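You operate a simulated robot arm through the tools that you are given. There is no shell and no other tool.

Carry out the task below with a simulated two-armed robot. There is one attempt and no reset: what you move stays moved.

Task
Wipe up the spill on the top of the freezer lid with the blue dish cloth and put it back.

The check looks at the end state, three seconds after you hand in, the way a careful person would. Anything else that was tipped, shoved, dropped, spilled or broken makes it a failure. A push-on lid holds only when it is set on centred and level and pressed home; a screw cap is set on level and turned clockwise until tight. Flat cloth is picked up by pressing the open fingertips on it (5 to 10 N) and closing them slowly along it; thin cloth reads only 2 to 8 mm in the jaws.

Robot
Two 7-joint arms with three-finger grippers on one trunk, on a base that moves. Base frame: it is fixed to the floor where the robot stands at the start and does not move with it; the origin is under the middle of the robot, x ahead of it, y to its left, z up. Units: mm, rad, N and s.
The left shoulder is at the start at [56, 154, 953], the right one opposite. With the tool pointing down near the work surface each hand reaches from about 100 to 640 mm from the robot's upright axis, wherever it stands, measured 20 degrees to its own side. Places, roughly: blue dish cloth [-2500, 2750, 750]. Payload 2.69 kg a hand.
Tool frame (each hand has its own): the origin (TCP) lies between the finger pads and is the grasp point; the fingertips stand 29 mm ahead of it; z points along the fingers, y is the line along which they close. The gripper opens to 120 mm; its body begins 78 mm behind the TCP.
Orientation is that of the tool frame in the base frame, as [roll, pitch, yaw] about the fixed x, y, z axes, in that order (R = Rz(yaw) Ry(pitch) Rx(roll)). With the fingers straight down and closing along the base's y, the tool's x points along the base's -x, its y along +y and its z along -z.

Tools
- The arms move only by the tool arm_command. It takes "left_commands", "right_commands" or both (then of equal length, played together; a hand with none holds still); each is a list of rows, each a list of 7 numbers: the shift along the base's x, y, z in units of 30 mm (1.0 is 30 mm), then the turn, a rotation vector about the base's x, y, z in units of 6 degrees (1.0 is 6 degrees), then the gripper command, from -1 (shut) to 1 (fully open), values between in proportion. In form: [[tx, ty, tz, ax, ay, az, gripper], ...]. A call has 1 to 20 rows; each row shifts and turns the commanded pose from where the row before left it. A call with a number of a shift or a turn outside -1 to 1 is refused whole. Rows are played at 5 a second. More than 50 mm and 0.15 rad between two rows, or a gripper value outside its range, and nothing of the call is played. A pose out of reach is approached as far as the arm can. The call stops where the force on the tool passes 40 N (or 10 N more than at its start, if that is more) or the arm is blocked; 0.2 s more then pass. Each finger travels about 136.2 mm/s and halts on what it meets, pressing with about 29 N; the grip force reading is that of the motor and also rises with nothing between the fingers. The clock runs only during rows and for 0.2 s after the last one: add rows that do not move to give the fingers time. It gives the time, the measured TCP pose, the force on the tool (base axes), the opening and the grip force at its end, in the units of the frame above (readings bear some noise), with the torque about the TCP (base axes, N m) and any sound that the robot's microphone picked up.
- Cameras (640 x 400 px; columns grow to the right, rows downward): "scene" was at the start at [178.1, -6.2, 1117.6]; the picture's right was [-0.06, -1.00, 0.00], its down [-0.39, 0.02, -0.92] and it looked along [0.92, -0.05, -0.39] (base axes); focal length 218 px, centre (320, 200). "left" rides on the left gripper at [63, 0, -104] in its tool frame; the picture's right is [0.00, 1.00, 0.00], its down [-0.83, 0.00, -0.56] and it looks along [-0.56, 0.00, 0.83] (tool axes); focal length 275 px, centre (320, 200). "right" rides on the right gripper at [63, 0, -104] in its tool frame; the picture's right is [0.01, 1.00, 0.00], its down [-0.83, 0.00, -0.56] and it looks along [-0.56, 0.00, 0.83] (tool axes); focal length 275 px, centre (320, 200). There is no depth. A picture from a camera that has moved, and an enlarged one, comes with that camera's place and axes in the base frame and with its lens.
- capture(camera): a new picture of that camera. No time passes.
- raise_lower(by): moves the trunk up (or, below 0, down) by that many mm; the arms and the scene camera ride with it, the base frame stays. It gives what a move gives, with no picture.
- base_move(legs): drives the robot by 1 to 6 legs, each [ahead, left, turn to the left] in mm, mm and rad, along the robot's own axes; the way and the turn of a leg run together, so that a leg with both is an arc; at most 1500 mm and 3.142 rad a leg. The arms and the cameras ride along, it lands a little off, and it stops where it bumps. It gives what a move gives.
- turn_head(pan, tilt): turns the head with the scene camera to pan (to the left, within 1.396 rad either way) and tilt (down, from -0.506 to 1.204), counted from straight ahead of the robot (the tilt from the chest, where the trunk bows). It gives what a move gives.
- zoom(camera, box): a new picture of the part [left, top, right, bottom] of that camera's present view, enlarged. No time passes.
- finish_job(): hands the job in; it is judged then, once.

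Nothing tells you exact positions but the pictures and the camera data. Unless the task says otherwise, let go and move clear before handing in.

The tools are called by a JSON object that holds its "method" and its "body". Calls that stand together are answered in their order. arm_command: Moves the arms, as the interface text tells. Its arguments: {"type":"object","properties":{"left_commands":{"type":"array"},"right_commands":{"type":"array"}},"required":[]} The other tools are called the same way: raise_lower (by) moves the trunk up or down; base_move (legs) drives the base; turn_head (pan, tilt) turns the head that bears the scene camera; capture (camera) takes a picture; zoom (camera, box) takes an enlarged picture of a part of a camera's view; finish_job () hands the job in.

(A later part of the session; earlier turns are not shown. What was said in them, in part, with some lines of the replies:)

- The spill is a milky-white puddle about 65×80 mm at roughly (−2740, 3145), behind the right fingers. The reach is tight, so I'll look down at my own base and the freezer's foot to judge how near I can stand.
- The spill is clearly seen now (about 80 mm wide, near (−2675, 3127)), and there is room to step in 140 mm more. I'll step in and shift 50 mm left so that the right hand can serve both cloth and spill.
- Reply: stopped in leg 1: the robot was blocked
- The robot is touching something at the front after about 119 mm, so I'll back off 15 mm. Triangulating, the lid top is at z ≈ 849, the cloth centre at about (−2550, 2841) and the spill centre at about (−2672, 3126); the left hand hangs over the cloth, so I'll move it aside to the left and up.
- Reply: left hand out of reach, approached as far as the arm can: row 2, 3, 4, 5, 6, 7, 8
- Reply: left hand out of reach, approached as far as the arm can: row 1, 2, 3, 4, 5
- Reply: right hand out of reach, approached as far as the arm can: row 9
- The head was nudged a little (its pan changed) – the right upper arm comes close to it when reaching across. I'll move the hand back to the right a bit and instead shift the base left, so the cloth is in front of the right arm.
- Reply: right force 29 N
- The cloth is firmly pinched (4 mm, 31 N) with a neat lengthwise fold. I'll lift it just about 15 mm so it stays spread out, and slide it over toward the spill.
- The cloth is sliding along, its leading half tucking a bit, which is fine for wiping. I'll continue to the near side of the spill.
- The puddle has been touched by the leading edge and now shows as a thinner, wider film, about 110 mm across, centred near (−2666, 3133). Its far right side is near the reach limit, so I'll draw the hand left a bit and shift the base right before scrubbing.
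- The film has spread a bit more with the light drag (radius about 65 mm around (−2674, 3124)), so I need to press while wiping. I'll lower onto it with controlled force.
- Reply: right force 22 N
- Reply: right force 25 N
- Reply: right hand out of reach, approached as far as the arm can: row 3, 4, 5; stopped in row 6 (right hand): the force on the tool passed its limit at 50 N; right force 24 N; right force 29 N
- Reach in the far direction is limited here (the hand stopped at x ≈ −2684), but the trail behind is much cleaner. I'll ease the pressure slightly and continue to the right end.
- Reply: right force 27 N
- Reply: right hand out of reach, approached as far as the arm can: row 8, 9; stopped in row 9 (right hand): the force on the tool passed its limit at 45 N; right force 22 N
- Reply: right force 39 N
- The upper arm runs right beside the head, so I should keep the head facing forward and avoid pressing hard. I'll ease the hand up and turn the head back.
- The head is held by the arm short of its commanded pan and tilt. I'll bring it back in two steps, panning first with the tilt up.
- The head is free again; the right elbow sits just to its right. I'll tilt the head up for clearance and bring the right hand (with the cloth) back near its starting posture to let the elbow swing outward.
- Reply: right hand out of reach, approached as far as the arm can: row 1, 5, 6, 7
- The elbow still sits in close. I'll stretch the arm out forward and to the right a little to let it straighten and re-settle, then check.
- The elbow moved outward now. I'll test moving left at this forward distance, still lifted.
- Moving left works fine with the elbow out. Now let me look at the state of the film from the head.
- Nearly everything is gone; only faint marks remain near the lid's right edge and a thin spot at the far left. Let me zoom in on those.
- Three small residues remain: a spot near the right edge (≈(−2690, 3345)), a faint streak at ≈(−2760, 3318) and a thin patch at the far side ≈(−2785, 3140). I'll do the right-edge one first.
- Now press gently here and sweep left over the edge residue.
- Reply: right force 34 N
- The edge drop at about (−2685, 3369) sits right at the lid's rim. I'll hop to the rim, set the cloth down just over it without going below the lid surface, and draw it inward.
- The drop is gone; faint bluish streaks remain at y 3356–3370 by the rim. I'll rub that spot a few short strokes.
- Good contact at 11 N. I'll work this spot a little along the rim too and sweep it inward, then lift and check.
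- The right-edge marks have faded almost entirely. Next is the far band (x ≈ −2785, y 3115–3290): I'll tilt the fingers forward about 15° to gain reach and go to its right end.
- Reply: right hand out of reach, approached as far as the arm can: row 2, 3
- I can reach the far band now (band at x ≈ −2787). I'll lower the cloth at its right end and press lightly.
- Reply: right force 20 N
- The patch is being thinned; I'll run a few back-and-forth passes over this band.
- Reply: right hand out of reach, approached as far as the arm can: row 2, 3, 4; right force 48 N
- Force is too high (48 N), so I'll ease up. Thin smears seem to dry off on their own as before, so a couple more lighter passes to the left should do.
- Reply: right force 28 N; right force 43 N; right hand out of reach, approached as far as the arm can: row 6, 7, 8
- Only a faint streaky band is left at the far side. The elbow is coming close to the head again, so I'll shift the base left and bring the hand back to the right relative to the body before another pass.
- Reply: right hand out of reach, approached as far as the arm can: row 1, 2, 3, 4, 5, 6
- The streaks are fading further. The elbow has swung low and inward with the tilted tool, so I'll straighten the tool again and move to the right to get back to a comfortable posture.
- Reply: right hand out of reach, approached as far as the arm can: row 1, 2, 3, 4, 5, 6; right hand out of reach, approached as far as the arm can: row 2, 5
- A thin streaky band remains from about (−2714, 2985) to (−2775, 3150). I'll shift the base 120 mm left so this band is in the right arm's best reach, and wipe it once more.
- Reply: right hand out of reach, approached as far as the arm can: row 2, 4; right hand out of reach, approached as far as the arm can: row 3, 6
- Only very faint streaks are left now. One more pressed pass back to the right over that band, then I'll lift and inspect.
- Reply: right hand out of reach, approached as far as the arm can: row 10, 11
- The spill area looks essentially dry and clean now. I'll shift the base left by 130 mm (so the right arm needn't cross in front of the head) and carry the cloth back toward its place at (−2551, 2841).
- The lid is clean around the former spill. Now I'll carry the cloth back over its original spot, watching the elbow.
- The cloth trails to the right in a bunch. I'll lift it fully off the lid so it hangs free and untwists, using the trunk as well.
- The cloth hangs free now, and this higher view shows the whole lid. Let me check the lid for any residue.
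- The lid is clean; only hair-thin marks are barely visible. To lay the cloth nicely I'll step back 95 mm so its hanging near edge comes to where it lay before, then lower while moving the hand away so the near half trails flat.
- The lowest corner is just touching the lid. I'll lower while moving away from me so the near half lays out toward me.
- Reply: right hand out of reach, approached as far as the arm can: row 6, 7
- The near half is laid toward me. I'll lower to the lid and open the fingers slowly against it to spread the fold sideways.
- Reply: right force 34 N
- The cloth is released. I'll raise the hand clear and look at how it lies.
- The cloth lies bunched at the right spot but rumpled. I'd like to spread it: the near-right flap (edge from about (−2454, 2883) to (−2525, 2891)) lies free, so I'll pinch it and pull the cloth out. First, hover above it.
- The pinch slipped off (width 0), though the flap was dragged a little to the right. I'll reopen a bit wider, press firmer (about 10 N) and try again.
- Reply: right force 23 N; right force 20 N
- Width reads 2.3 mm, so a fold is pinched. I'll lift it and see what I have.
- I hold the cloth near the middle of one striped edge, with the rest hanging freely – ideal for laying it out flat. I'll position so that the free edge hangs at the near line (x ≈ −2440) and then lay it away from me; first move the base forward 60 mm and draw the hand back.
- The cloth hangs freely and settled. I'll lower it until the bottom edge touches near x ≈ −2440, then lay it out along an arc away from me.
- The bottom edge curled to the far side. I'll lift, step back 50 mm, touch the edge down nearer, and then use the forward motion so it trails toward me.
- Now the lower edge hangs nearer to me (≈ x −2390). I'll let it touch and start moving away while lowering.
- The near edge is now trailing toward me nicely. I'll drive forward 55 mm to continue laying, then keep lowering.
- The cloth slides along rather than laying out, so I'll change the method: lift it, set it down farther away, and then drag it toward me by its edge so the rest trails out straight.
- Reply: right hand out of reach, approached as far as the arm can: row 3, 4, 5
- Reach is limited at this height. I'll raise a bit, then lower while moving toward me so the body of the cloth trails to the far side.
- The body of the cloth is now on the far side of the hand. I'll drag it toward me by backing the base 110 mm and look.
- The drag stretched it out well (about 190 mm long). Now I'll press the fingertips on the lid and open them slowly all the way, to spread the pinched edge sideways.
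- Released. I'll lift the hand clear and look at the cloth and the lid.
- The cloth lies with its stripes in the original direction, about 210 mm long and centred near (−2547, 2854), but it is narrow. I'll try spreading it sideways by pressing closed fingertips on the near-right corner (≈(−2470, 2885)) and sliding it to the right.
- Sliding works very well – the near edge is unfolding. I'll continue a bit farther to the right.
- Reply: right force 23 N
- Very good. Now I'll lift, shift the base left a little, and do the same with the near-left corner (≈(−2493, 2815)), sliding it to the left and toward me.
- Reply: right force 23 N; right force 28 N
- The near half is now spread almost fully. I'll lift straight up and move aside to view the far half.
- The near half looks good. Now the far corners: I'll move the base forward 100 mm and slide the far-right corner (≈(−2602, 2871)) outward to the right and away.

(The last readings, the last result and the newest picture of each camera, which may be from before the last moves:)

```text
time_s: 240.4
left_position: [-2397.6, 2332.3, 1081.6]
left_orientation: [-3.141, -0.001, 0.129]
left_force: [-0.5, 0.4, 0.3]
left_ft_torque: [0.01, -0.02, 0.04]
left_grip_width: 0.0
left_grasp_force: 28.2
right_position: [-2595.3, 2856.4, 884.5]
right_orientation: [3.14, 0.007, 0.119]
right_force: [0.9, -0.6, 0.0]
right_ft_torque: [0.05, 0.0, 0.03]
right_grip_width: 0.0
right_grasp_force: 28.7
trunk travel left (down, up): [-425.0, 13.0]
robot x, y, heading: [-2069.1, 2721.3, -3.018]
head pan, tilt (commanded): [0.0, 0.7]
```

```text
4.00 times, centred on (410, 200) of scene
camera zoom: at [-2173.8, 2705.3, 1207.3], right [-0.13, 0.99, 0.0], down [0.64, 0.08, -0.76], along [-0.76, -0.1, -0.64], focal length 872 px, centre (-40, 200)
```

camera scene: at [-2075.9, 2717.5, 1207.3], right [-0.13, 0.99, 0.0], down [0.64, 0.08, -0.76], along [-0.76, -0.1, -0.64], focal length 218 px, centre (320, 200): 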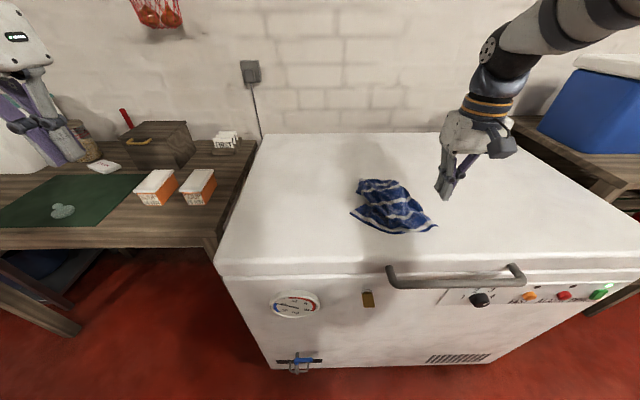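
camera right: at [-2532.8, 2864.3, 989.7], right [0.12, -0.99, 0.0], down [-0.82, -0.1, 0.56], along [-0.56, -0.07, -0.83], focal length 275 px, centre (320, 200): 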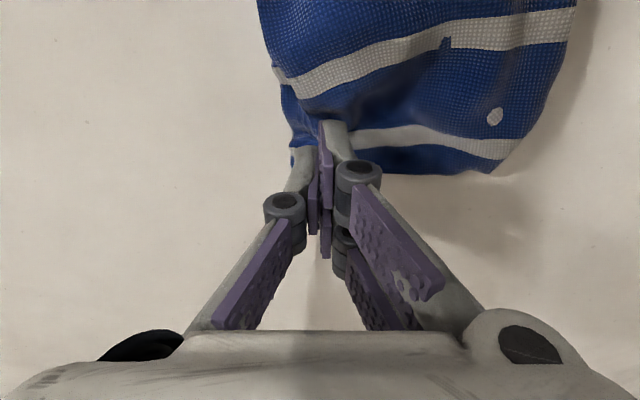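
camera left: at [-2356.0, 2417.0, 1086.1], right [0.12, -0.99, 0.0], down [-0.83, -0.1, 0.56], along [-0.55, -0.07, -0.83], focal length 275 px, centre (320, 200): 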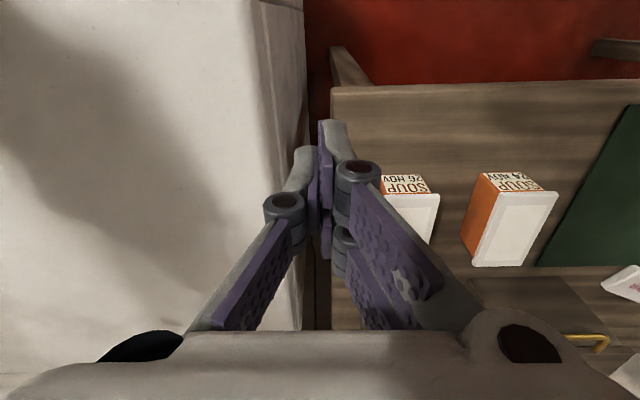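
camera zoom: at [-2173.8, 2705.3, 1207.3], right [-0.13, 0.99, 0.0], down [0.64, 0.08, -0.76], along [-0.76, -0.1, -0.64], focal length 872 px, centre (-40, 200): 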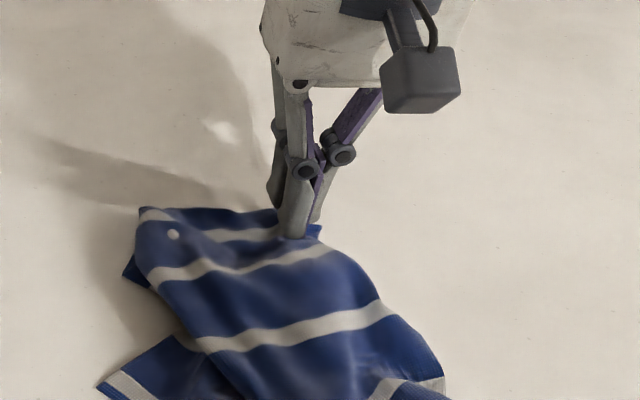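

{"method": "arm_command", "body": {"right_commands": [[0, 0, -0.2, 0, 0, 0, -1], [0, 0, -0.05, 0, 0, 0, -1], [0, 0, 0, 0, 0, 0, -1]]}}

{"method": "arm_command", "body": {"right_commands": [[0, 0, -0.06, 0, 0, 0, -1], [0, 0, 0, 0, 0, 0, -1]]}}

```text
time_s: 241.2
left_position: [-2397.3, 2332.2, 1081.2]
left_orientation: [3.142, -0.003, 0.129]
left_force: [0.2, 0.3, 0.0]
left_ft_torque: [0.01, 0.01, 0.03]
left_grip_width: 0.2
left_grasp_force: 28.8
right_position: [-2594.4, 2856.1, 876.7]
right_orientation: [3.14, 0.006, 0.119]
right_force: [0.2, -1.1, -0.2]
right_ft_torque: [-0.01, 0.01, 0.03]
right_grip_width: 0.2
right_grasp_force: 28.7
trunk travel left (down, up): [-425.0, 13.0]
robot x, y, heading: [-2071.1, 2715.1, -3.018]
head pan, tilt (commanded): [0.0, 0.7]
```

```text
time_s: 241.8
left_position: [-2397.2, 2332.2, 1081.4]
left_orientation: [3.142, 0.0, 0.13]
left_force: [0.1, 0.9, 0.8]
left_ft_torque: [0.01, -0.01, 0.0]
left_grip_width: 0.1
left_grasp_force: 28.8
right_position: [-2594.2, 2856.5, 876.7]
right_orientation: [3.141, 0.007, 0.119]
right_force: [0.9, 0.1, -0.1]
right_ft_torque: [-0.02, -0.02, 0.0]
right_grip_width: 0.1
right_grasp_force: 28.2
trunk travel left (down, up): [-425.0, 13.0]
robot x, y, heading: [-2069.4, 2720.1, -3.012]
head pan, tilt (commanded): [0.0, 0.7]
```

{"method": "arm_command", "body": {"right_commands": [[0, 0, -0.08, 0, 0, 0, -1], [0, 0, 0, 0, 0, 0, -1]]}}

{"method": "arm_command", "body": {"right_commands": [[0, 0, -0.03, 0, 0, 0, -1], [0, 0, 0, 0, 0, 0, -1]]}}

```text
time_s: 242.4
left_position: [-2395.6, 2332.7, 1081.3]
left_orientation: [3.141, -0.001, 0.13]
left_force: [0.1, 0.0, 0.0]
left_ft_torque: [0.0, 0.0, -0.01]
left_grip_width: 0.2
left_grasp_force: 29.0
right_position: [-2594.6, 2857.1, 874.6]
right_orientation: [3.139, 0.008, 0.118]
right_force: [0.4, 1.3, 8.7]
right_ft_torque: [0.03, 0.0, 0.03]
right_grip_width: 0.1
right_grasp_force: 28.4
trunk travel left (down, up): [-425.0, 13.0]
robot x, y, heading: [-2068.4, 2718.8, -3.016]
head pan, tilt (commanded): [0.0, 0.7]
```

```text
time_s: 243.0
left_position: [-2396.3, 2330.7, 1082.1]
left_orientation: [3.139, 0.0, 0.129]
left_force: [0.4, 0.6, -0.1]
left_ft_torque: [0.01, -0.02, 0.02]
left_grip_width: 0.1
left_grasp_force: 28.7
right_position: [-2594.1, 2857.3, 875.5]
right_orientation: [3.139, 0.01, 0.118]
right_force: [-1.8, 2.1, 19.4]
right_ft_torque: [0.14, -0.03, 0.02]
right_grip_width: 0.1
right_grasp_force: 28.5
trunk travel left (down, up): [-425.0, 13.0]
robot x, y, heading: [-2067.4, 2715.6, -3.013]
head pan, tilt (commanded): [0.0, 0.7]
```

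Now slide this corner to the right and away.

{"method": "arm_command", "body": {"right_commands": [[-0.12, 0.25, 0.01, 0, 0, 0, -1], [-0.12, 0.25, 0, 0, 0, 0, -1], [-0.12, 0.25, 0, 0, 0, 0, -1], [-0.12, 0.25, 0, 0, 0, 0, -1], [-0.12, 0.25, 0, 0, 0, 0, -1], [0, 0, 0, 0, 0, 0, -1]]}}

{"method": "zoom", "body": {"camera": "scene", "box": [330, 150, 490, 250]}}

{"method": "capture", "body": {"camera": "right"}}

```text
time_s: 244.4
left_position: [-2395.0, 2331.6, 1081.5]
left_orientation: [3.141, 0.002, 0.128]
left_force: [0.2, -0.1, 0.5]
left_ft_torque: [0.02, -0.03, -0.05]
left_grip_width: 0.0
left_grasp_force: 28.2
right_position: [-2611.3, 2893.2, 873.6]
right_orientation: [3.14, 0.009, 0.119]
right_force: [1.9, -4.9, 23.2]
right_ft_torque: [-0.05, -0.15, -0.02]
right_grip_width: 0.0
right_grasp_force: 28.6
trunk travel left (down, up): [-425.0, 13.0]
robot x, y, heading: [-2069.2, 2720.0, -3.015]
head pan, tilt (commanded): [0.0, 0.7]
```

```text
4.00 times, centred on (410, 200) of scene
camera zoom: at [-2171.8, 2704.1, 1207.6], right [-0.13, 0.99, 0.0], down [0.64, 0.08, -0.77], along [-0.76, -0.1, -0.64], focal length 872 px, centre (-40, 200)
```

zoom: 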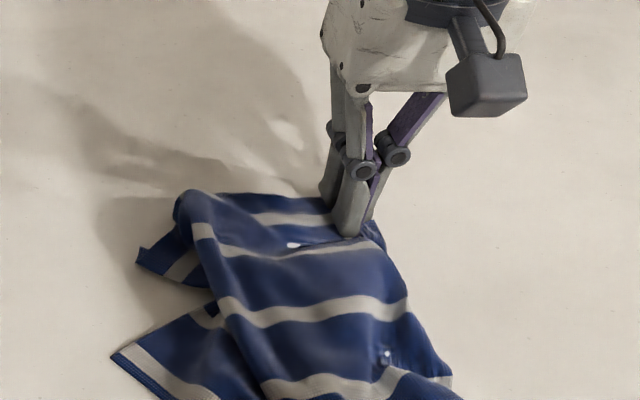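

```text
taken
camera right: at [-2549.1, 2901.0, 979.7], right [0.12, -0.99, 0.0], down [-0.82, -0.1, 0.56], along [-0.56, -0.07, -0.83], focal length 275 px, centre (320, 200)
```

right: 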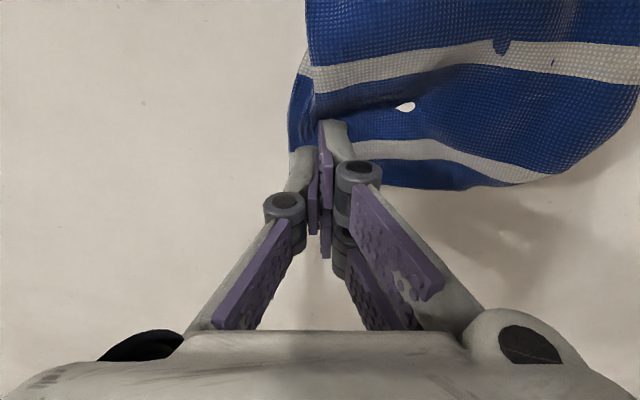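

{"method": "arm_command", "body": {"right_commands": [[-0.15, 0.25, 0.01, 0, 0, 0, -1], [-0.15, 0.25, 0, 0, 0, 0, -1], [-0.15, 0.25, 0, 0, 0, 0, -1], [-0.15, 0.25, 0, 0, 0, 0, -1], [-0.15, 0.2, 0, 0, 0, 0, -1], [0, 0, 0, 0, 0, 0, -1]]}}

{"method": "zoom", "body": {"camera": "scene", "box": [320, 150, 480, 250]}}

```text
time_s: 245.8
left_position: [-2393.7, 2331.6, 1081.3]
left_orientation: [3.141, 0.001, 0.129]
left_force: [-0.3, 0.1, -0.2]
left_ft_torque: [0.01, 0.0, 0.02]
left_grip_width: 0.0
left_grasp_force: 28.8
right_position: [-2632.7, 2929.7, 875.8]
right_orientation: [3.139, 0.009, 0.118]
right_force: [2.9, -6.5, 23.6]
right_ft_torque: [-0.06, -0.16, -0.01]
right_grip_width: 0.0
right_grasp_force: 27.6
trunk travel left (down, up): [-425.0, 13.0]
robot x, y, heading: [-2069.1, 2718.4, -3.016]
head pan, tilt (commanded): [0.0, 0.7]
```

```text
4.00 times, centred on (400, 200) of scene
camera zoom: at [-2171.6, 2704.1, 1207.6], right [-0.13, 0.99, 0.0], down [0.64, 0.08, -0.77], along [-0.76, -0.1, -0.64], focal length 872 px, centre (0, 200)
```

zoom: 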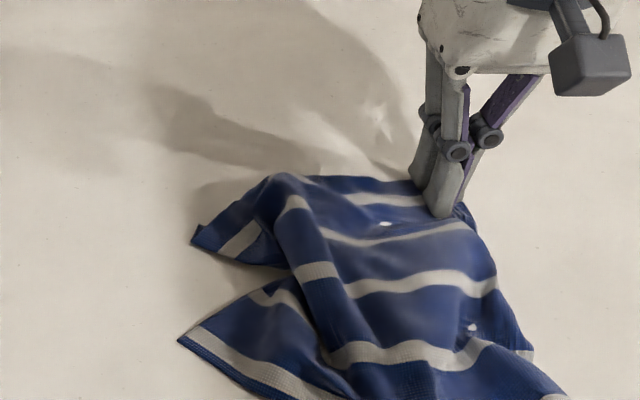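

Lovely – nearly the whole cloth is spread. Next the far-left corner (≈(−2577, 2772)): lift, move over, press, and slide it left and away.

{"method": "arm_command", "body": {"right_commands": [[0, 0, 0.5, 0, 0, 0, -1], [0, 0, 0.8, 0, 0, 0, -1], [0, 0, 0.8, 0, 0, 0, -1], [0.35, -0.8, 0, 0, 0, 0, -1], [0.35, -0.8, 0, 0, 0, 0, -1], [0.35, -0.8, 0, 0, 0, 0, -1], [0.35, -0.8, 0, 0, 0, 0, -1], [0.35, -0.8, 0, 0, 0, 0, -1], [0.15, -0.73, 0, 0, 0, 0, -1], [0, 0, -0.8, 0, 0, 0, -1], [0, 0, -0.8, 0, 0, 0, -1], [0, 0, 0, 0, 0, 0, -1]]}}

{"method": "zoom", "body": {"camera": "scene", "box": [320, 150, 480, 250]}}

{"method": "capture", "body": {"camera": "right"}}

```text
time_s: 248.4
left_position: [-2397.2, 2331.2, 1080.3]
left_orientation: [3.14, 0.0, 0.13]
left_force: [-0.9, 1.0, -0.2]
left_ft_torque: [0.01, 0.01, 0.02]
left_grip_width: 0.0
left_grasp_force: 28.2
right_position: [-2577.4, 2789.0, 888.0]
right_orientation: [3.14, 0.007, 0.117]
right_force: [-0.2, -0.4, 0.5]
right_ft_torque: [0.03, 0.01, -0.01]
right_grip_width: 0.0
right_grasp_force: 28.0
trunk travel left (down, up): [-425.0, 13.0]
robot x, y, heading: [-2069.3, 2720.2, -3.015]
head pan, tilt (commanded): [0.0, 0.7]
```

```text
4.00 times, centred on (400, 200) of scene
camera zoom: at [-2173.6, 2705.4, 1207.4], right [-0.13, 0.99, 0.0], down [0.64, 0.08, -0.77], along [-0.76, -0.1, -0.64], focal length 872 px, centre (0, 200)
```

zoom: 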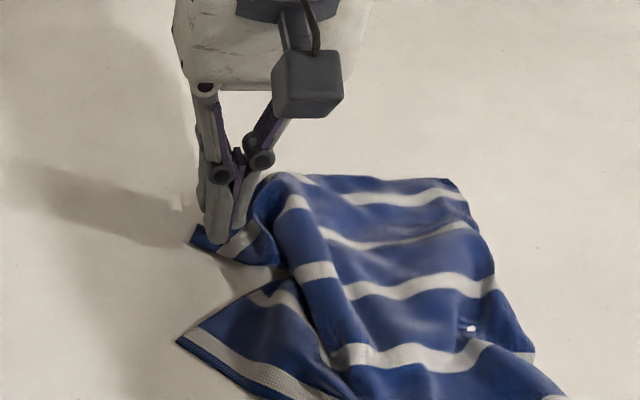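

```text
taken
camera right: at [-2515.8, 2795.7, 992.8], right [0.12, -0.99, 0.0], down [-0.82, -0.1, 0.56], along [-0.56, -0.07, -0.83], focal length 275 px, centre (320, 200)
```

right: 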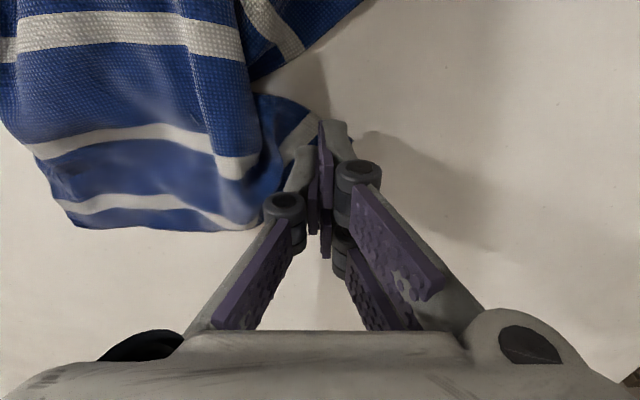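

{"method": "arm_command", "body": {"right_commands": [[0, 0, -0.25, 0, 0, 0, -1], [0, 0, -0.1, 0, 0, 0, -1], [0, 0, 0, 0, 0, 0, -1]]}}

{"method": "arm_command", "body": {"right_commands": [[0, 0, -0.08, 0, 0, 0, -1], [0, 0, 0, 0, 0, 0, -1]]}}

```text
time_s: 249.2
left_position: [-2396.6, 2332.5, 1080.8]
left_orientation: [3.141, 0.001, 0.13]
left_force: [0.1, -0.2, 0.2]
left_ft_torque: [0.0, 0.0, 0.02]
left_grip_width: 0.1
left_grasp_force: 28.2
right_position: [-2576.3, 2787.0, 877.3]
right_orientation: [3.138, 0.006, 0.119]
right_force: [0.3, 0.4, 0.9]
right_ft_torque: [0.03, 0.0, 0.01]
right_grip_width: 0.2
right_grasp_force: 29.0
trunk travel left (down, up): [-425.0, 13.0]
robot x, y, heading: [-2071.2, 2716.2, -3.016]
head pan, tilt (commanded): [0.0, 0.7]
```

```text
time_s: 249.8
left_position: [-2396.9, 2332.5, 1081.2]
left_orientation: [3.139, 0.0, 0.129]
left_force: [0.0, 0.4, -0.4]
left_ft_torque: [-0.01, 0.0, -0.01]
left_grip_width: 0.0
left_grasp_force: 28.6
right_position: [-2578.1, 2787.4, 875.9]
right_orientation: [3.14, 0.009, 0.119]
right_force: [-0.2, 0.9, 7.3]
right_ft_torque: [0.01, 0.01, 0.02]
right_grip_width: 0.0
right_grasp_force: 28.4
trunk travel left (down, up): [-425.0, 13.0]
robot x, y, heading: [-2069.6, 2719.3, -3.02]
head pan, tilt (commanded): [0.0, 0.7]
```

{"method": "arm_command", "body": {"right_commands": [[-0.15, -0.2, -0.03, 0, 0, 0, -1], [-0.2, -0.2, 0, 0, 0, 0, -1], [-0.2, -0.2, 0, 0, 0, 0, -1], [-0.2, -0.2, 0, 0, 0, 0, -1], [-0.2, -0.2, 0, 0, 0, 0, -1], [0, 0, 0, 0, 0, 0, -1]]}}

{"method": "zoom", "body": {"camera": "scene", "box": [310, 150, 470, 250]}}

```text
time_s: 251.2
left_position: [-2395.1, 2332.0, 1081.4]
left_orientation: [-3.139, 0.0, 0.129]
left_force: [-1.1, -0.7, -0.7]
left_ft_torque: [0.02, 0.01, 0.04]
left_grip_width: 0.2
left_grasp_force: 28.2
right_position: [-2605.7, 2758.4, 876.2]
right_orientation: [3.141, 0.008, 0.12]
right_force: [2.5, 2.4, 17.4]
right_ft_torque: [0.09, -0.06, 0.02]
right_grip_width: 0.0
right_grasp_force: 28.9
trunk travel left (down, up): [-425.0, 13.0]
robot x, y, heading: [-2070.7, 2718.1, -3.013]
head pan, tilt (commanded): [0.0, 0.7]
```

```text
4.00 times, centred on (390, 200) of scene
camera zoom: at [-2172.3, 2705.5, 1207.6], right [-0.13, 0.99, 0.0], down [0.64, 0.08, -0.77], along [-0.76, -0.1, -0.64], focal length 872 px, centre (40, 200)
```

zoom: 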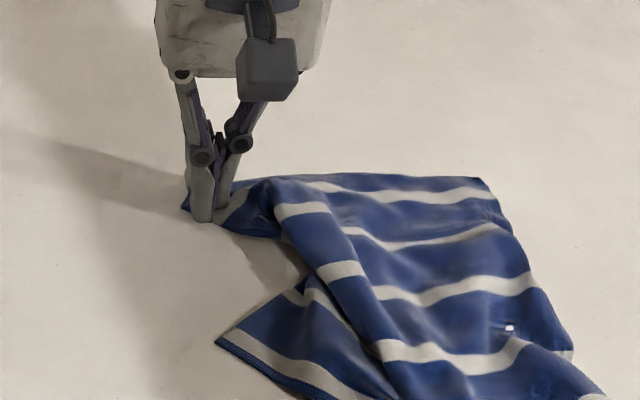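

{"method": "arm_command", "body": {"right_commands": [[-0.2, -0.25, 0, 0, 0, 0, -1], [-0.2, -0.25, 0, 0, 0, 0, -1], [-0.2, -0.25, 0, 0, 0, 0, -1], [-0.2, -0.25, 0, 0, 0, 0, -1], [-0.2, -0.2, 0, 0, 0, 0, -1], [0, 0, 0, 0, 0, 0, -1]]}}

{"method": "zoom", "body": {"camera": "scene", "box": [300, 150, 460, 250]}}

```text
time_s: 252.6
left_position: [-2395.7, 2333.4, 1082.2]
left_orientation: [3.142, 0.0, 0.129]
left_force: [-0.9, 0.2, 0.6]
left_ft_torque: [0.01, -0.02, -0.02]
left_grip_width: 0.0
left_grasp_force: 28.5
right_position: [-2631.5, 2725.1, 874.8]
right_orientation: [3.141, 0.009, 0.121]
right_force: [-0.3, 3.5, 17.3]
right_ft_torque: [0.14, -0.03, 0.03]
right_grip_width: 0.0
right_grasp_force: 28.7
right hand out of reach, approached as far as the arm can: row 5
trunk travel left (down, up): [-425.0, 13.0]
robot x, y, heading: [-2069.5, 2717.7, -3.015]
head pan, tilt (commanded): [0.0, 0.7]
```

```text
4.00 times, centred on (380, 200) of scene
camera zoom: at [-2172.5, 2705.7, 1207.5], right [-0.13, 0.99, 0.0], down [0.64, 0.08, -0.77], along [-0.76, -0.1, -0.64], focal length 872 px, centre (80, 200)
```

zoom: 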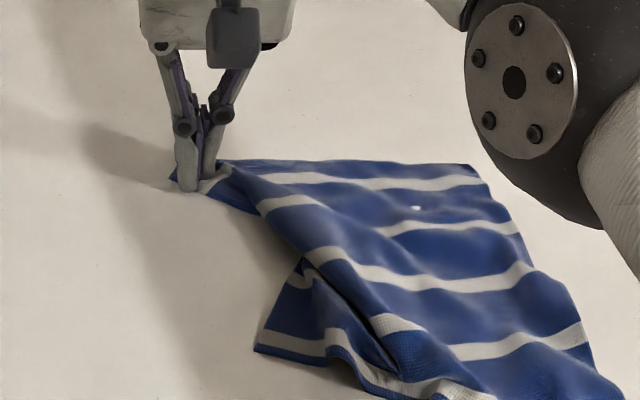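

The far edge is fully spread now. Last: the near-left corner (≈(−2485, 2760)) got pulled in a little. I'll lift, back off 100 mm, and slide it left and toward me.

{"method": "arm_command", "body": {"right_commands": [[0, 0, 0.5, 0, 0, 0, -1], [0.2, 0.2, 0.8, 0, 0, 0, -1], [0.2, 0.2, 0.8, 0, 0, 0, -1], [0, 0, 0, 0, 0, 0, -1]]}}

{"method": "base_move", "body": {"legs": [[-95, 0, 0]]}}

{"method": "capture", "body": {"camera": "scene"}}

{"method": "zoom", "body": {"camera": "scene", "box": [320, 140, 480, 240]}}

```text
time_s: 253.6
left_position: [-2398.3, 2333.3, 1080.4]
left_orientation: [3.14, -0.001, 0.13]
left_force: [-0.2, 0.4, 0.2]
left_ft_torque: [0.01, -0.02, -0.02]
left_grip_width: 0.1
left_grasp_force: 28.2
right_position: [-2620.8, 2735.5, 937.7]
right_orientation: [3.14, 0.005, 0.119]
right_force: [-0.2, -0.4, 0.5]
right_ft_torque: [-0.01, 0.01, -0.01]
right_grip_width: 0.0
right_grasp_force: 28.5
trunk travel left (down, up): [-425.0, 13.0]
robot x, y, heading: [-2069.3, 2718.6, -3.012]
head pan, tilt (commanded): [0.0, 0.7]
```

```text
time_s: 254.7
left_position: [-2302.1, 2344.9, 1081.7]
left_orientation: [-3.14, 0.0, 0.131]
left_force: [0.8, 0.5, 0.8]
left_ft_torque: [0.01, 0.03, 0.0]
left_grip_width: 0.0
left_grasp_force: 28.9
right_position: [-2527.0, 2748.0, 937.9]
right_orientation: [3.139, 0.008, 0.118]
right_force: [0.1, 0.3, 1.3]
right_ft_torque: [0.0, 0.0, 0.05]
right_grip_width: 0.0
right_grasp_force: 28.6
trunk travel left (down, up): [-425.0, 13.0]
robot x, y, heading: [-1978.1, 2732.6, -3.016]
head pan, tilt (commanded): [0.0, 0.7]
```

```text
taken
camera scene: at [-2079.6, 2717.2, 1207.3], right [-0.13, 0.99, 0.0], down [0.64, 0.08, -0.77], along [-0.76, -0.1, -0.64], focal length 218 px, centre (320, 200)
```

scene: 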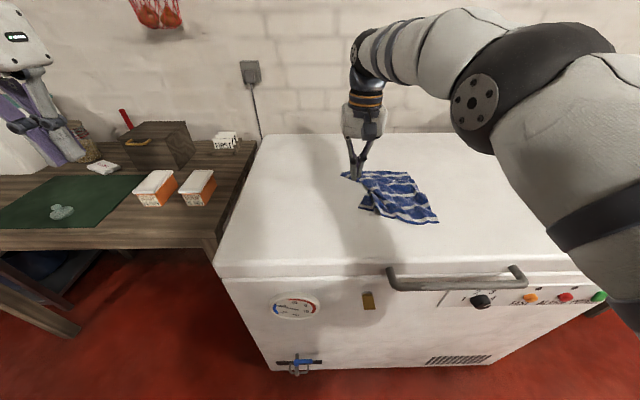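

```text
4.00 times, centred on (400, 190) of scene
camera zoom: at [-2079.6, 2717.2, 1207.3], right [-0.13, 0.99, 0.0], down [0.64, 0.08, -0.77], along [-0.76, -0.1, -0.64], focal length 872 px, centre (0, 240)
```

zoom: 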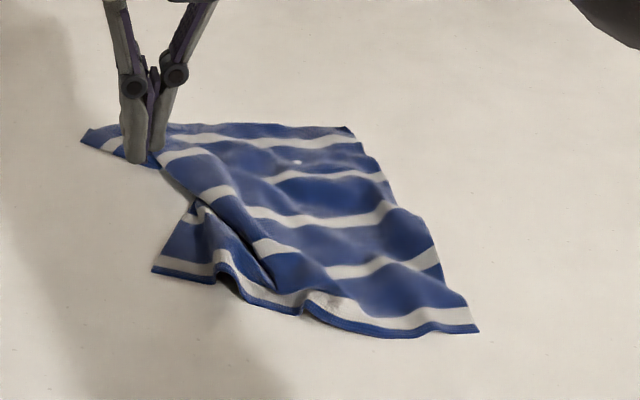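

{"method": "arm_command", "body": {"right_commands": [[0.45, 0.48, 0, 0, 0, 0, -1], [0.45, 0.45, 0, 0, 0, 0, -1], [0, 0, -0.7, 0, 0, 0, -1], [0, 0, -0.7, 0, 0, 0, -1], [0, 0, -0.3, 0, 0, 0, -1], [0, 0, 0, 0, 0, 0, -1]]}}

{"method": "zoom", "body": {"camera": "scene", "box": [320, 140, 480, 240]}}

{"method": "capture", "body": {"camera": "right"}}

```text
time_s: 256.1
left_position: [-2303.2, 2343.8, 1082.1]
left_orientation: [-3.141, 0.001, 0.129]
left_force: [0.4, 0.6, 0.3]
left_ft_torque: [0.0, 0.01, 0.02]
left_grip_width: 0.0
left_grasp_force: 28.3
right_position: [-2500.2, 2776.7, 887.6]
right_orientation: [3.14, 0.006, 0.119]
right_force: [-0.6, -0.2, 0.1]
right_ft_torque: [-0.03, 0.0, -0.02]
right_grip_width: 0.0
right_grasp_force: 28.5
trunk travel left (down, up): [-425.0, 13.0]
robot x, y, heading: [-1979.6, 2733.1, -3.013]
head pan, tilt (commanded): [0.0, 0.7]
```

```text
4.00 times, centred on (400, 190) of scene
camera zoom: at [-2080.3, 2717.2, 1207.3], right [-0.13, 0.99, 0.0], down [0.64, 0.08, -0.77], along [-0.76, -0.1, -0.64], focal length 872 px, centre (0, 240)
```

zoom: 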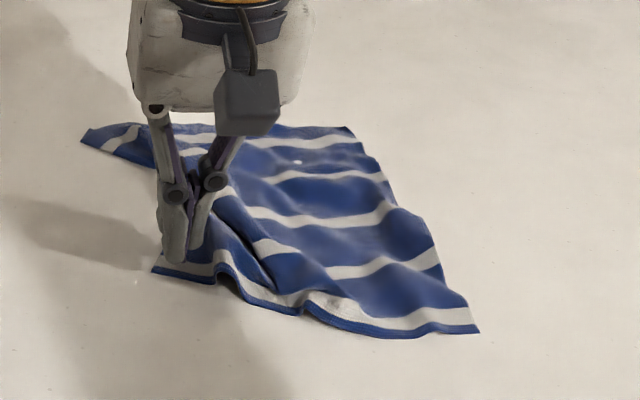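

```text
taken
camera right: at [-2438.5, 2783.4, 991.9], right [0.12, -0.99, 0.0], down [-0.82, -0.1, 0.56], along [-0.56, -0.07, -0.83], focal length 275 px, centre (320, 200)
```

right: 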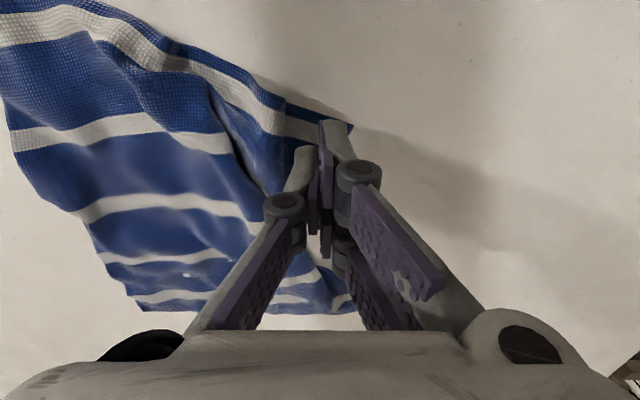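

{"method": "arm_command", "body": {"right_commands": [[0, 0, -0.25, 0, 0, 0, -1], [0, 0, -0.1, 0, 0, 0, -1], [0, 0, 0, 0, 0, 0, -1]]}}

{"method": "arm_command", "body": {"right_commands": [[0, 0, -0.08, 0, 0, 0, -1], [0, 0, 0, 0, 0, 0, -1]]}}

```text
time_s: 256.9
left_position: [-2303.1, 2344.5, 1081.5]
left_orientation: [3.14, -0.003, 0.13]
left_force: [0.1, 0.4, -0.4]
left_ft_torque: [-0.01, 0.01, 0.0]
left_grip_width: 0.0
left_grasp_force: 28.8
right_position: [-2500.9, 2775.1, 877.7]
right_orientation: [3.14, 0.006, 0.119]
right_force: [1.0, -0.2, -0.4]
right_ft_torque: [0.01, -0.02, -0.05]
right_grip_width: 0.2
right_grasp_force: 28.4
trunk travel left (down, up): [-425.0, 13.0]
robot x, y, heading: [-1980.5, 2729.7, -3.015]
head pan, tilt (commanded): [0.0, 0.7]
```

```text
time_s: 257.5
left_position: [-2302.5, 2344.8, 1081.4]
left_orientation: [-3.141, 0.0, 0.128]
left_force: [0.6, -0.6, 0.0]
left_ft_torque: [-0.02, 0.03, 0.0]
left_grip_width: 0.0
left_grasp_force: 28.9
right_position: [-2500.9, 2776.3, 874.5]
right_orientation: [3.139, 0.008, 0.118]
right_force: [0.0, 0.5, 5.3]
right_ft_torque: [0.02, -0.07, 0.04]
right_grip_width: 0.0
right_grasp_force: 28.0
trunk travel left (down, up): [-425.0, 13.0]
robot x, y, heading: [-1976.2, 2733.2, -3.013]
head pan, tilt (commanded): [0.0, 0.7]
```

{"method": "arm_command", "body": {"right_commands": [[0.2, -0.2, -0.04, 0, 0, 0, -1], [0.25, -0.2, 0, 0, 0, 0, -1], [0.25, -0.2, 0, 0, 0, 0, -1], [0.25, -0.2, 0, 0, 0, 0, -1], [0.25, -0.2, 0, 0, 0, 0, -1], [0, 0, 0, 0, 0, 0, -1]]}}

{"method": "zoom", "body": {"camera": "scene", "box": [320, 140, 480, 240]}}

```text
time_s: 258.9
left_position: [-2302.7, 2344.7, 1082.8]
left_orientation: [3.141, 0.002, 0.129]
left_force: [-0.2, -1.3, 0.9]
left_ft_torque: [0.03, -0.01, -0.01]
left_grip_width: 0.0
left_grasp_force: 28.3
right_position: [-2464.4, 2746.0, 874.8]
right_orientation: [3.138, 0.011, 0.117]
right_force: [-6.3, 2.9, 29.7]
right_ft_torque: [0.12, -0.14, 0.02]
right_grip_width: 0.1
right_grasp_force: 28.0
trunk travel left (down, up): [-425.0, 13.0]
robot x, y, heading: [-1975.5, 2731.5, -3.013]
head pan, tilt (commanded): [0.0, 0.7]
```

```text
4.00 times, centred on (400, 190) of scene
camera zoom: at [-2078.8, 2717.6, 1207.7], right [-0.13, 0.99, 0.0], down [0.64, 0.08, -0.77], along [-0.76, -0.1, -0.64], focal length 872 px, centre (0, 240)
```

zoom: 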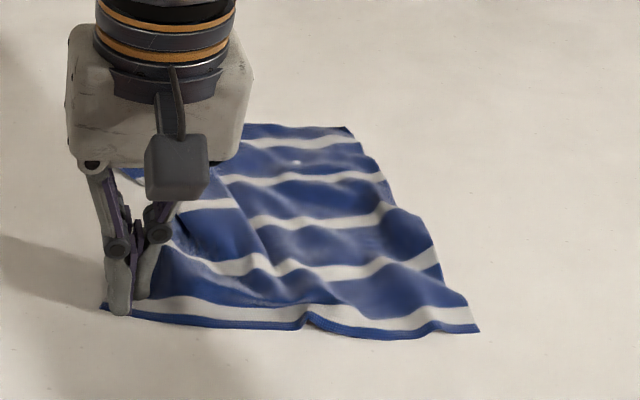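

Excellent – the near edge is straight and the corner is back at about (−2449, 2730). I'll lift straight up and move the hand away to inspect everything.

{"method": "arm_command", "body": {"right_commands": [[0, 0, 0.4, 0, 0, 0, -1], [0, 0, 0.8, 0, 0, 0, -1], [0, 0, 0.8, 0, 0, 0, -1], [0, 0, 0.8, 0, 0, 0, -1], [-0.3, 0.8, 0.3, 0, 0, 0, -1], [-0.3, 0.8, 0, 0, 0, 0, -1], [-0.3, 0.8, 0, 0, 0, 0, -1], [-0.3, 0.8, 0, 0, 0, 0, -1], [-0.3, 0.8, 0, 0, 0, 0, -1], [-0.3, 0.8, 0, 0, 0, 0, -1], [-0.2, 0.8, 0, 0, 0, 0, -1], [-0.2, 0.8, 0, 0, 0, 0, -1], [-0.2, 0.8, 0, 0, 0, 0, -1], [-0.2, 0.8, 0, 0, 0, 0, -1], [-0.1, 0.8, 0, 0, 0, 0, -1], [0, 0, 0, 0, 0, 0, -1]]}}

{"method": "capture", "body": {"camera": "scene"}}

{"method": "zoom", "body": {"camera": "scene", "box": [320, 140, 480, 240]}}

{"method": "capture", "body": {"camera": "right"}}

```text
time_s: 262.3
left_position: [-2303.7, 2343.5, 1081.7]
left_orientation: [-3.141, -0.002, 0.128]
left_force: [0.8, -0.2, 0.4]
left_ft_torque: [-0.01, 0.0, 0.01]
left_grip_width: 0.0
left_grasp_force: 28.6
right_position: [-2544.0, 3009.6, 966.8]
right_orientation: [3.139, 0.004, 0.121]
right_force: [-0.3, -0.5, -0.5]
right_ft_torque: [-0.02, 0.0, 0.01]
right_grip_width: 0.3
right_grasp_force: 28.4
trunk travel left (down, up): [-425.0, 13.0]
robot x, y, heading: [-1977.1, 2729.3, -3.012]
head pan, tilt (commanded): [0.0, 0.7]
```

```text
taken
camera scene: at [-2080.3, 2716.9, 1207.3], right [-0.13, 0.99, 0.0], down [0.64, 0.08, -0.76], along [-0.76, -0.1, -0.64], focal length 218 px, centre (320, 200)
```

scene: 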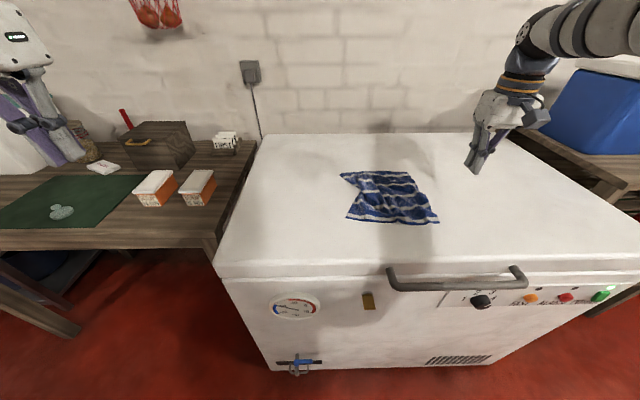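

```text
4.00 times, centred on (400, 190) of scene
camera zoom: at [-2080.3, 2716.9, 1207.3], right [-0.13, 0.99, 0.0], down [0.64, 0.08, -0.76], along [-0.76, -0.1, -0.64], focal length 872 px, centre (0, 240)
```

zoom: 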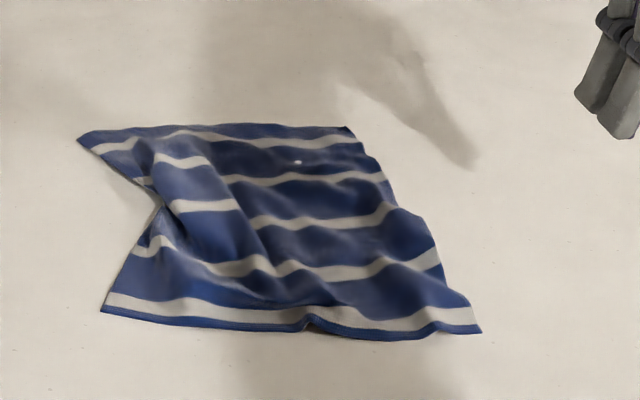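

```text
taken
camera right: at [-2483.0, 3017.1, 1070.4], right [0.12, -0.99, 0.0], down [-0.82, -0.1, 0.56], along [-0.56, -0.07, -0.83], focal length 275 px, centre (320, 200)
```

right: 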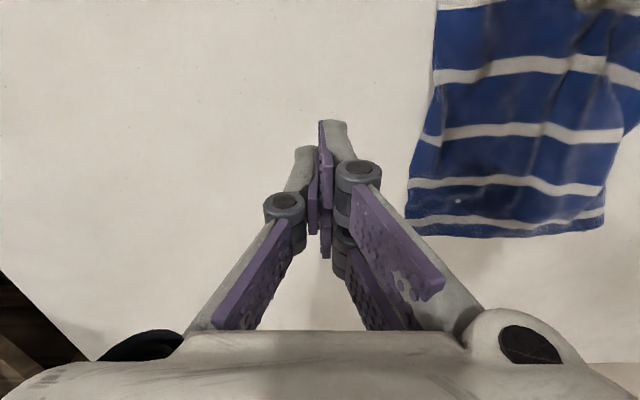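

The cloth is back, nearly flat, with corners within about 20–40 mm of where they were and its centre within 20 mm. Now let me check the entire lid for residue.

{"method": "zoom", "body": {"camera": "scene", "box": [400, 125, 640, 275]}}

{"method": "zoom", "body": {"camera": "scene", "box": [210, 125, 400, 245]}}

{"method": "zoom", "body": {"camera": "scene", "box": [360, 120, 480, 195]}}

{"method": "zoom", "body": {"camera": "right", "box": [0, 0, 330, 206]}}

```text
2.67 times, centred on (520, 200) of scene
camera zoom: at [-2080.3, 2716.9, 1207.3], right [-0.13, 0.99, 0.0], down [0.64, 0.08, -0.76], along [-0.76, -0.1, -0.64], focal length 581 px, centre (-213, 200)
```

zoom: 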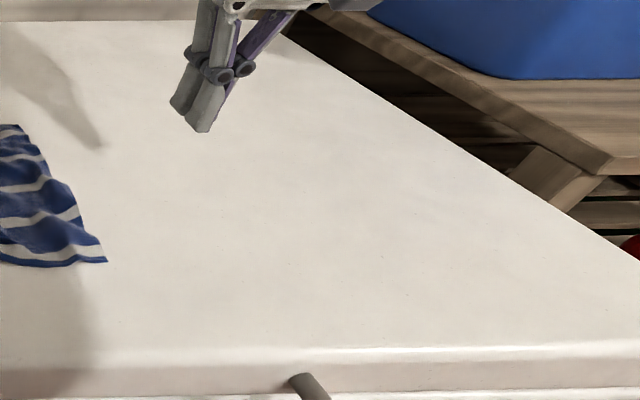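

```text
3.33 times, centred on (305, 185) of scene
camera zoom: at [-2080.3, 2716.9, 1207.3], right [-0.13, 0.99, 0.0], down [0.64, 0.08, -0.76], along [-0.76, -0.1, -0.64], focal length 727 px, centre (370, 250)
```

zoom: 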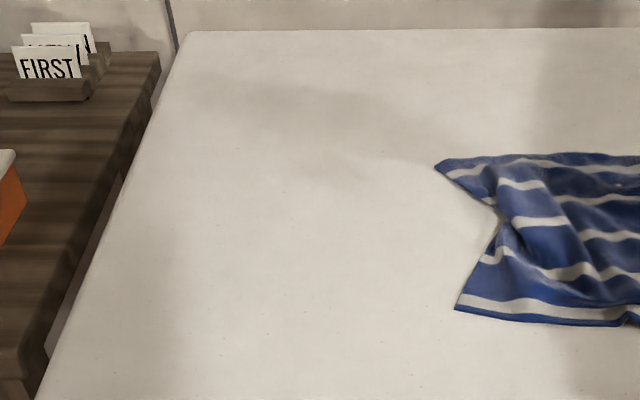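

```text
5.33 times, centred on (420, 158) of scene
camera zoom: at [-2080.3, 2716.9, 1207.3], right [-0.13, 0.99, 0.0], down [0.64, 0.08, -0.76], along [-0.76, -0.1, -0.64], focal length 1163 px, centre (-213, 427)
```

zoom: 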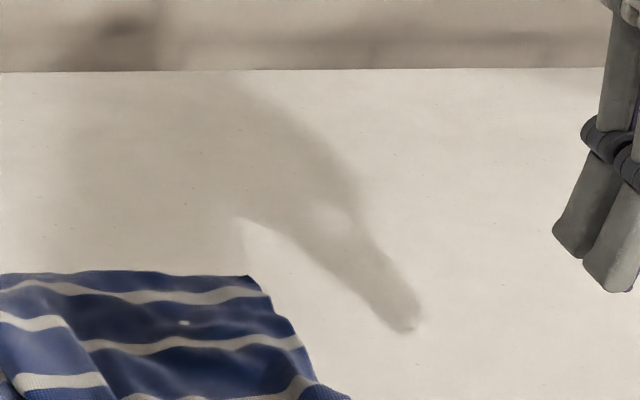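

```text
1.94 times, centred on (165, 103) of right
camera zoom: at [-2483.0, 3017.1, 1070.4], right [0.12, -0.99, 0.0], down [-0.82, -0.1, 0.56], along [-0.56, -0.07, -0.83], focal length 534 px, centre (621, 388)
```

zoom: 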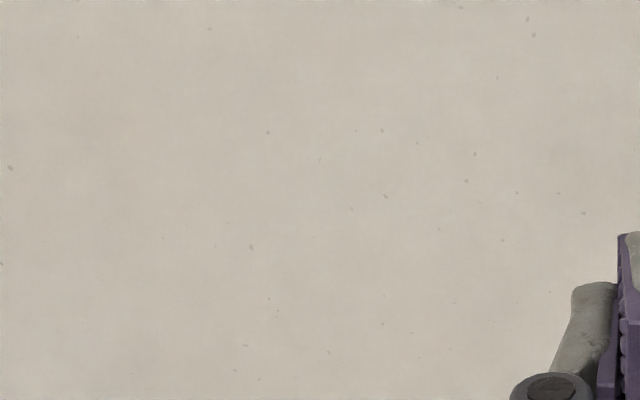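

The lid looks clean. I'll drive right a bit to take a close look at the former spill area and the right rim from above.

{"method": "base_move", "body": {"legs": [[0, -260, 0]]}}

{"method": "capture", "body": {"camera": "right"}}

{"method": "capture", "body": {"camera": "scene"}}

{"method": "zoom", "body": {"camera": "scene", "box": [320, 120, 540, 258]}}

```text
time_s: 264.9
left_position: [-2336.0, 2603.3, 1081.5]
left_orientation: [3.141, -0.003, 0.128]
left_force: [-0.9, 0.5, 0.5]
left_ft_torque: [-0.01, -0.02, 0.0]
left_grip_width: 0.0
left_grasp_force: 28.8
right_position: [-2577.7, 3267.9, 966.6]
right_orientation: [3.14, 0.007, 0.119]
right_force: [0.1, 0.6, -0.1]
right_ft_torque: [-0.03, 0.0, -0.02]
right_grip_width: 0.0
right_grasp_force: 28.8
trunk travel left (down, up): [-425.0, 13.0]
robot x, y, heading: [-2009.8, 2989.2, -3.018]
head pan, tilt (commanded): [0.0, 0.7]
```

```text
taken
camera right: at [-2515.4, 3275.9, 1070.3], right [0.12, -0.99, 0.0], down [-0.82, -0.1, 0.56], along [-0.56, -0.07, -0.83], focal length 275 px, centre (320, 200)
```

right: 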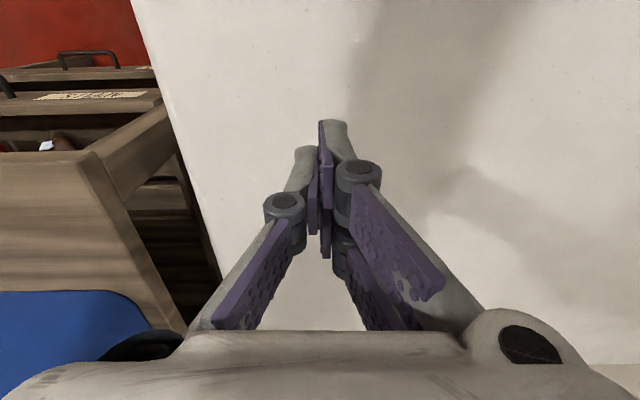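

```text
taken
camera scene: at [-2113.1, 2975.6, 1207.3], right [-0.12, 0.99, 0.0], down [0.64, 0.08, -0.76], along [-0.76, -0.1, -0.64], focal length 218 px, centre (320, 200)
```

scene: 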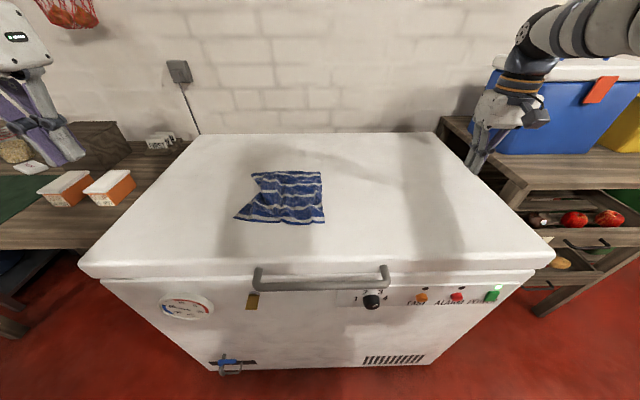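

```text
2.90 times, centred on (430, 189) of scene
camera zoom: at [-2113.1, 2975.6, 1207.3], right [-0.12, 0.99, 0.0], down [0.64, 0.08, -0.76], along [-0.76, -0.1, -0.64], focal length 632 px, centre (1, 232)
```

zoom: 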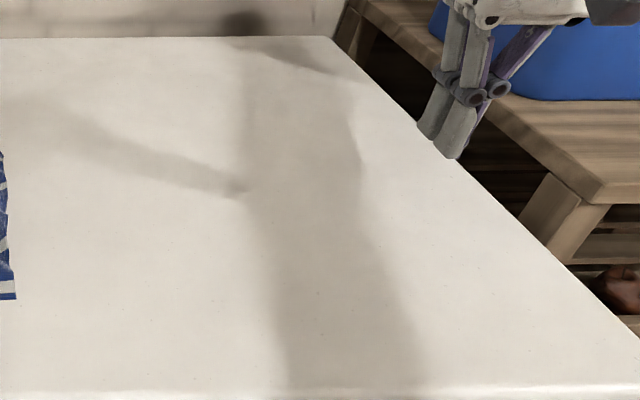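

The lid and rim are clean. I notice a small white spot on something in the crate to the right; let me zoom in to see whether it's a drip.

{"method": "zoom", "body": {"camera": "scene", "box": [500, 180, 640, 268]}}

{"method": "zoom", "body": {"camera": "right", "box": [0, 90, 160, 190]}}

```text
4.55 times, centred on (570, 224) of scene
camera zoom: at [-2113.1, 2975.6, 1207.3], right [-0.12, 0.99, 0.0], down [0.64, 0.08, -0.76], along [-0.76, -0.1, -0.64], focal length 991 px, centre (-816, 91)
```

zoom: 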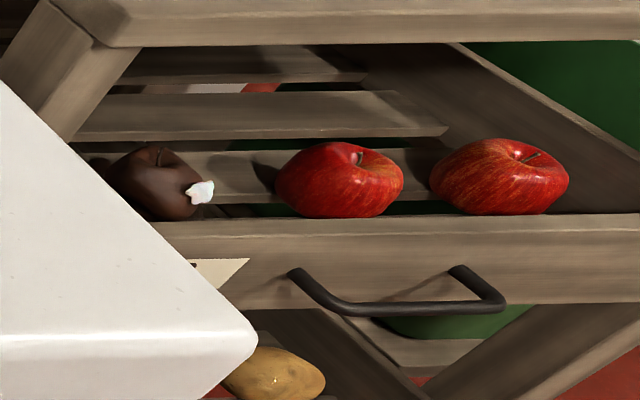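

```text
4.00 times, centred on (80, 140) of right
camera zoom: at [-2515.4, 3275.9, 1070.3], right [0.12, -0.99, 0.0], down [-0.82, -0.1, 0.56], along [-0.56, -0.07, -0.83], focal length 1101 px, centre (1280, 440)
```

zoom: 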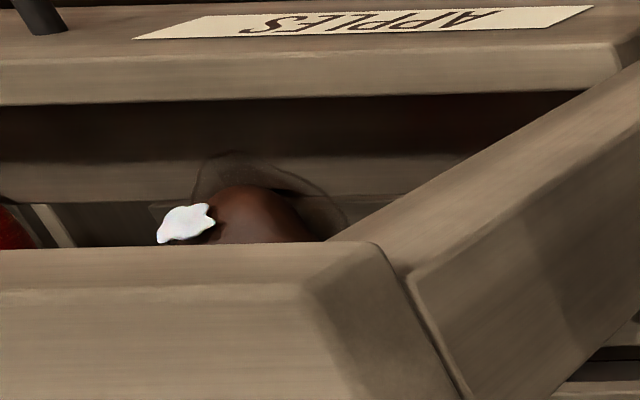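

That's just a mouldy brown apple in the crate, nothing of mine. Let me take a final look at the cloth from here.

{"method": "zoom", "body": {"camera": "scene", "box": [210, 145, 350, 233]}}

{"method": "zoom", "body": {"camera": "scene", "box": [0, 110, 200, 235]}}

```text
4.55 times, centred on (280, 189) of scene
camera zoom: at [-2113.1, 2975.6, 1207.3], right [-0.12, 0.99, 0.0], down [0.64, 0.08, -0.76], along [-0.76, -0.1, -0.64], focal length 991 px, centre (502, 250)
```

zoom: 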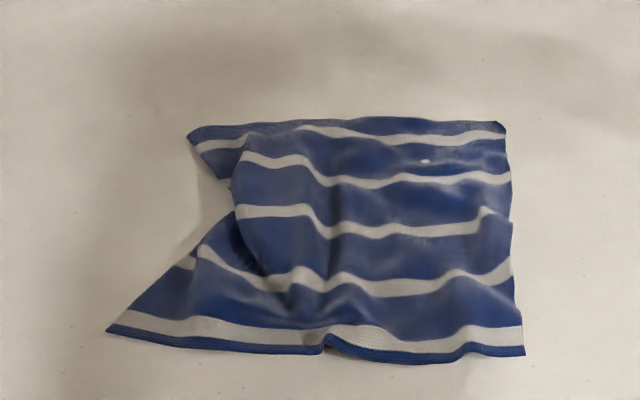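

```text
3.20 times, centred on (100, 172) of scene
camera zoom: at [-2113.1, 2975.6, 1207.3], right [-0.12, 0.99, 0.0], down [0.64, 0.08, -0.76], along [-0.76, -0.1, -0.64], focal length 698 px, centre (1024, 288)
```

zoom: 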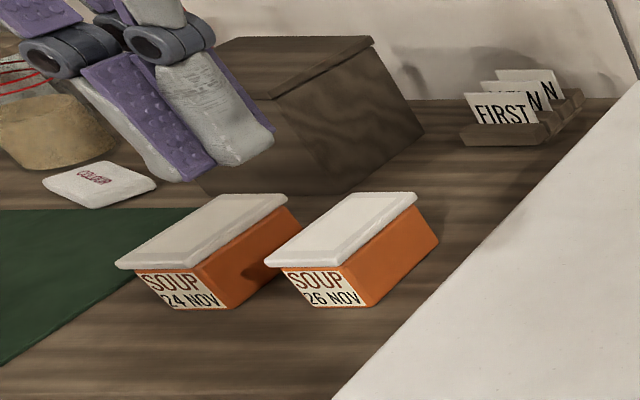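

The cloth is back in its place, nearly flat, and the neighbouring items stand untouched. I'll back away from the freezer so both hands are clear and take a last look.

{"method": "base_move", "body": {"legs": [[-250, 0, 0]]}}

{"method": "capture", "body": {"camera": "scene"}}

{"method": "zoom", "body": {"camera": "scene", "box": [180, 110, 500, 310]}}

```text
time_s: 266.7
left_position: [-2088.0, 2631.8, 1080.4]
left_orientation: [-3.141, 0.0, 0.13]
left_force: [0.3, 0.0, 0.0]
left_ft_torque: [0.01, 0.03, 0.0]
left_grip_width: 0.0
left_grasp_force: 28.4
right_position: [-2332.1, 3296.4, 965.7]
right_orientation: [3.14, 0.007, 0.12]
right_force: [0.2, -0.1, 0.0]
right_ft_torque: [0.0, 0.03, 0.01]
right_grip_width: 0.1
right_grasp_force: 28.7
trunk travel left (down, up): [-425.0, 13.0]
robot x, y, heading: [-1765.1, 3019.8, -3.013]
head pan, tilt (commanded): [0.0, 0.7]
```

```text
taken
camera scene: at [-1866.1, 3006.6, 1207.4], right [-0.13, 0.99, 0.0], down [0.64, 0.08, -0.77], along [-0.76, -0.1, -0.64], focal length 218 px, centre (320, 200)
```

scene: 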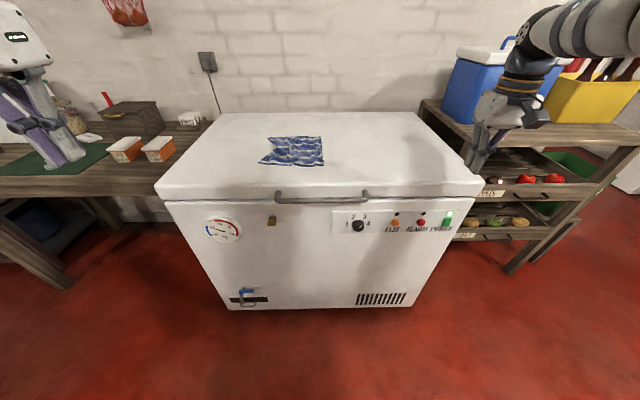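

```text
2.00 times, centred on (340, 210) of scene
camera zoom: at [-1866.1, 3006.6, 1207.4], right [-0.13, 0.99, 0.0], down [0.64, 0.08, -0.77], along [-0.76, -0.1, -0.64], focal length 436 px, centre (280, 180)
```

zoom: 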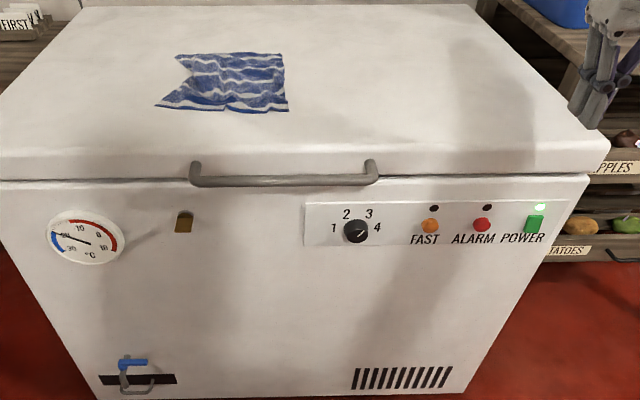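

The lid is clean, the cloth is back at its place, nothing else moved, and both hands are clear of the freezer. I'm handing in the job.

{"method": "finish_job", "body": {}}

```text
The job is handed in.
```

I wiped up the spill on the freezer lid with the blue dish cloth and put the cloth back, then handed the job in.

- **Spill:** I checked the lid from several angles before handing in and saw no residue, including at the right rim, where some milk had reached the edge.
- **Cloth:** It lies in its original place and orientation, with its centre about 20 mm from where it started. It isn't perfectly smooth: it has a few ripples and a small fold along its left edge. It is also damp, with a spot of milk visible on it.
- **Surroundings:** I saw nothing tipped or moved around the freezer. The robot's base lightly bumped something, probably the freezer front, once while driving up. The right arm nudged the robot's own head a few times, without visible effect.

Both hands were clear of the freezer at the end.
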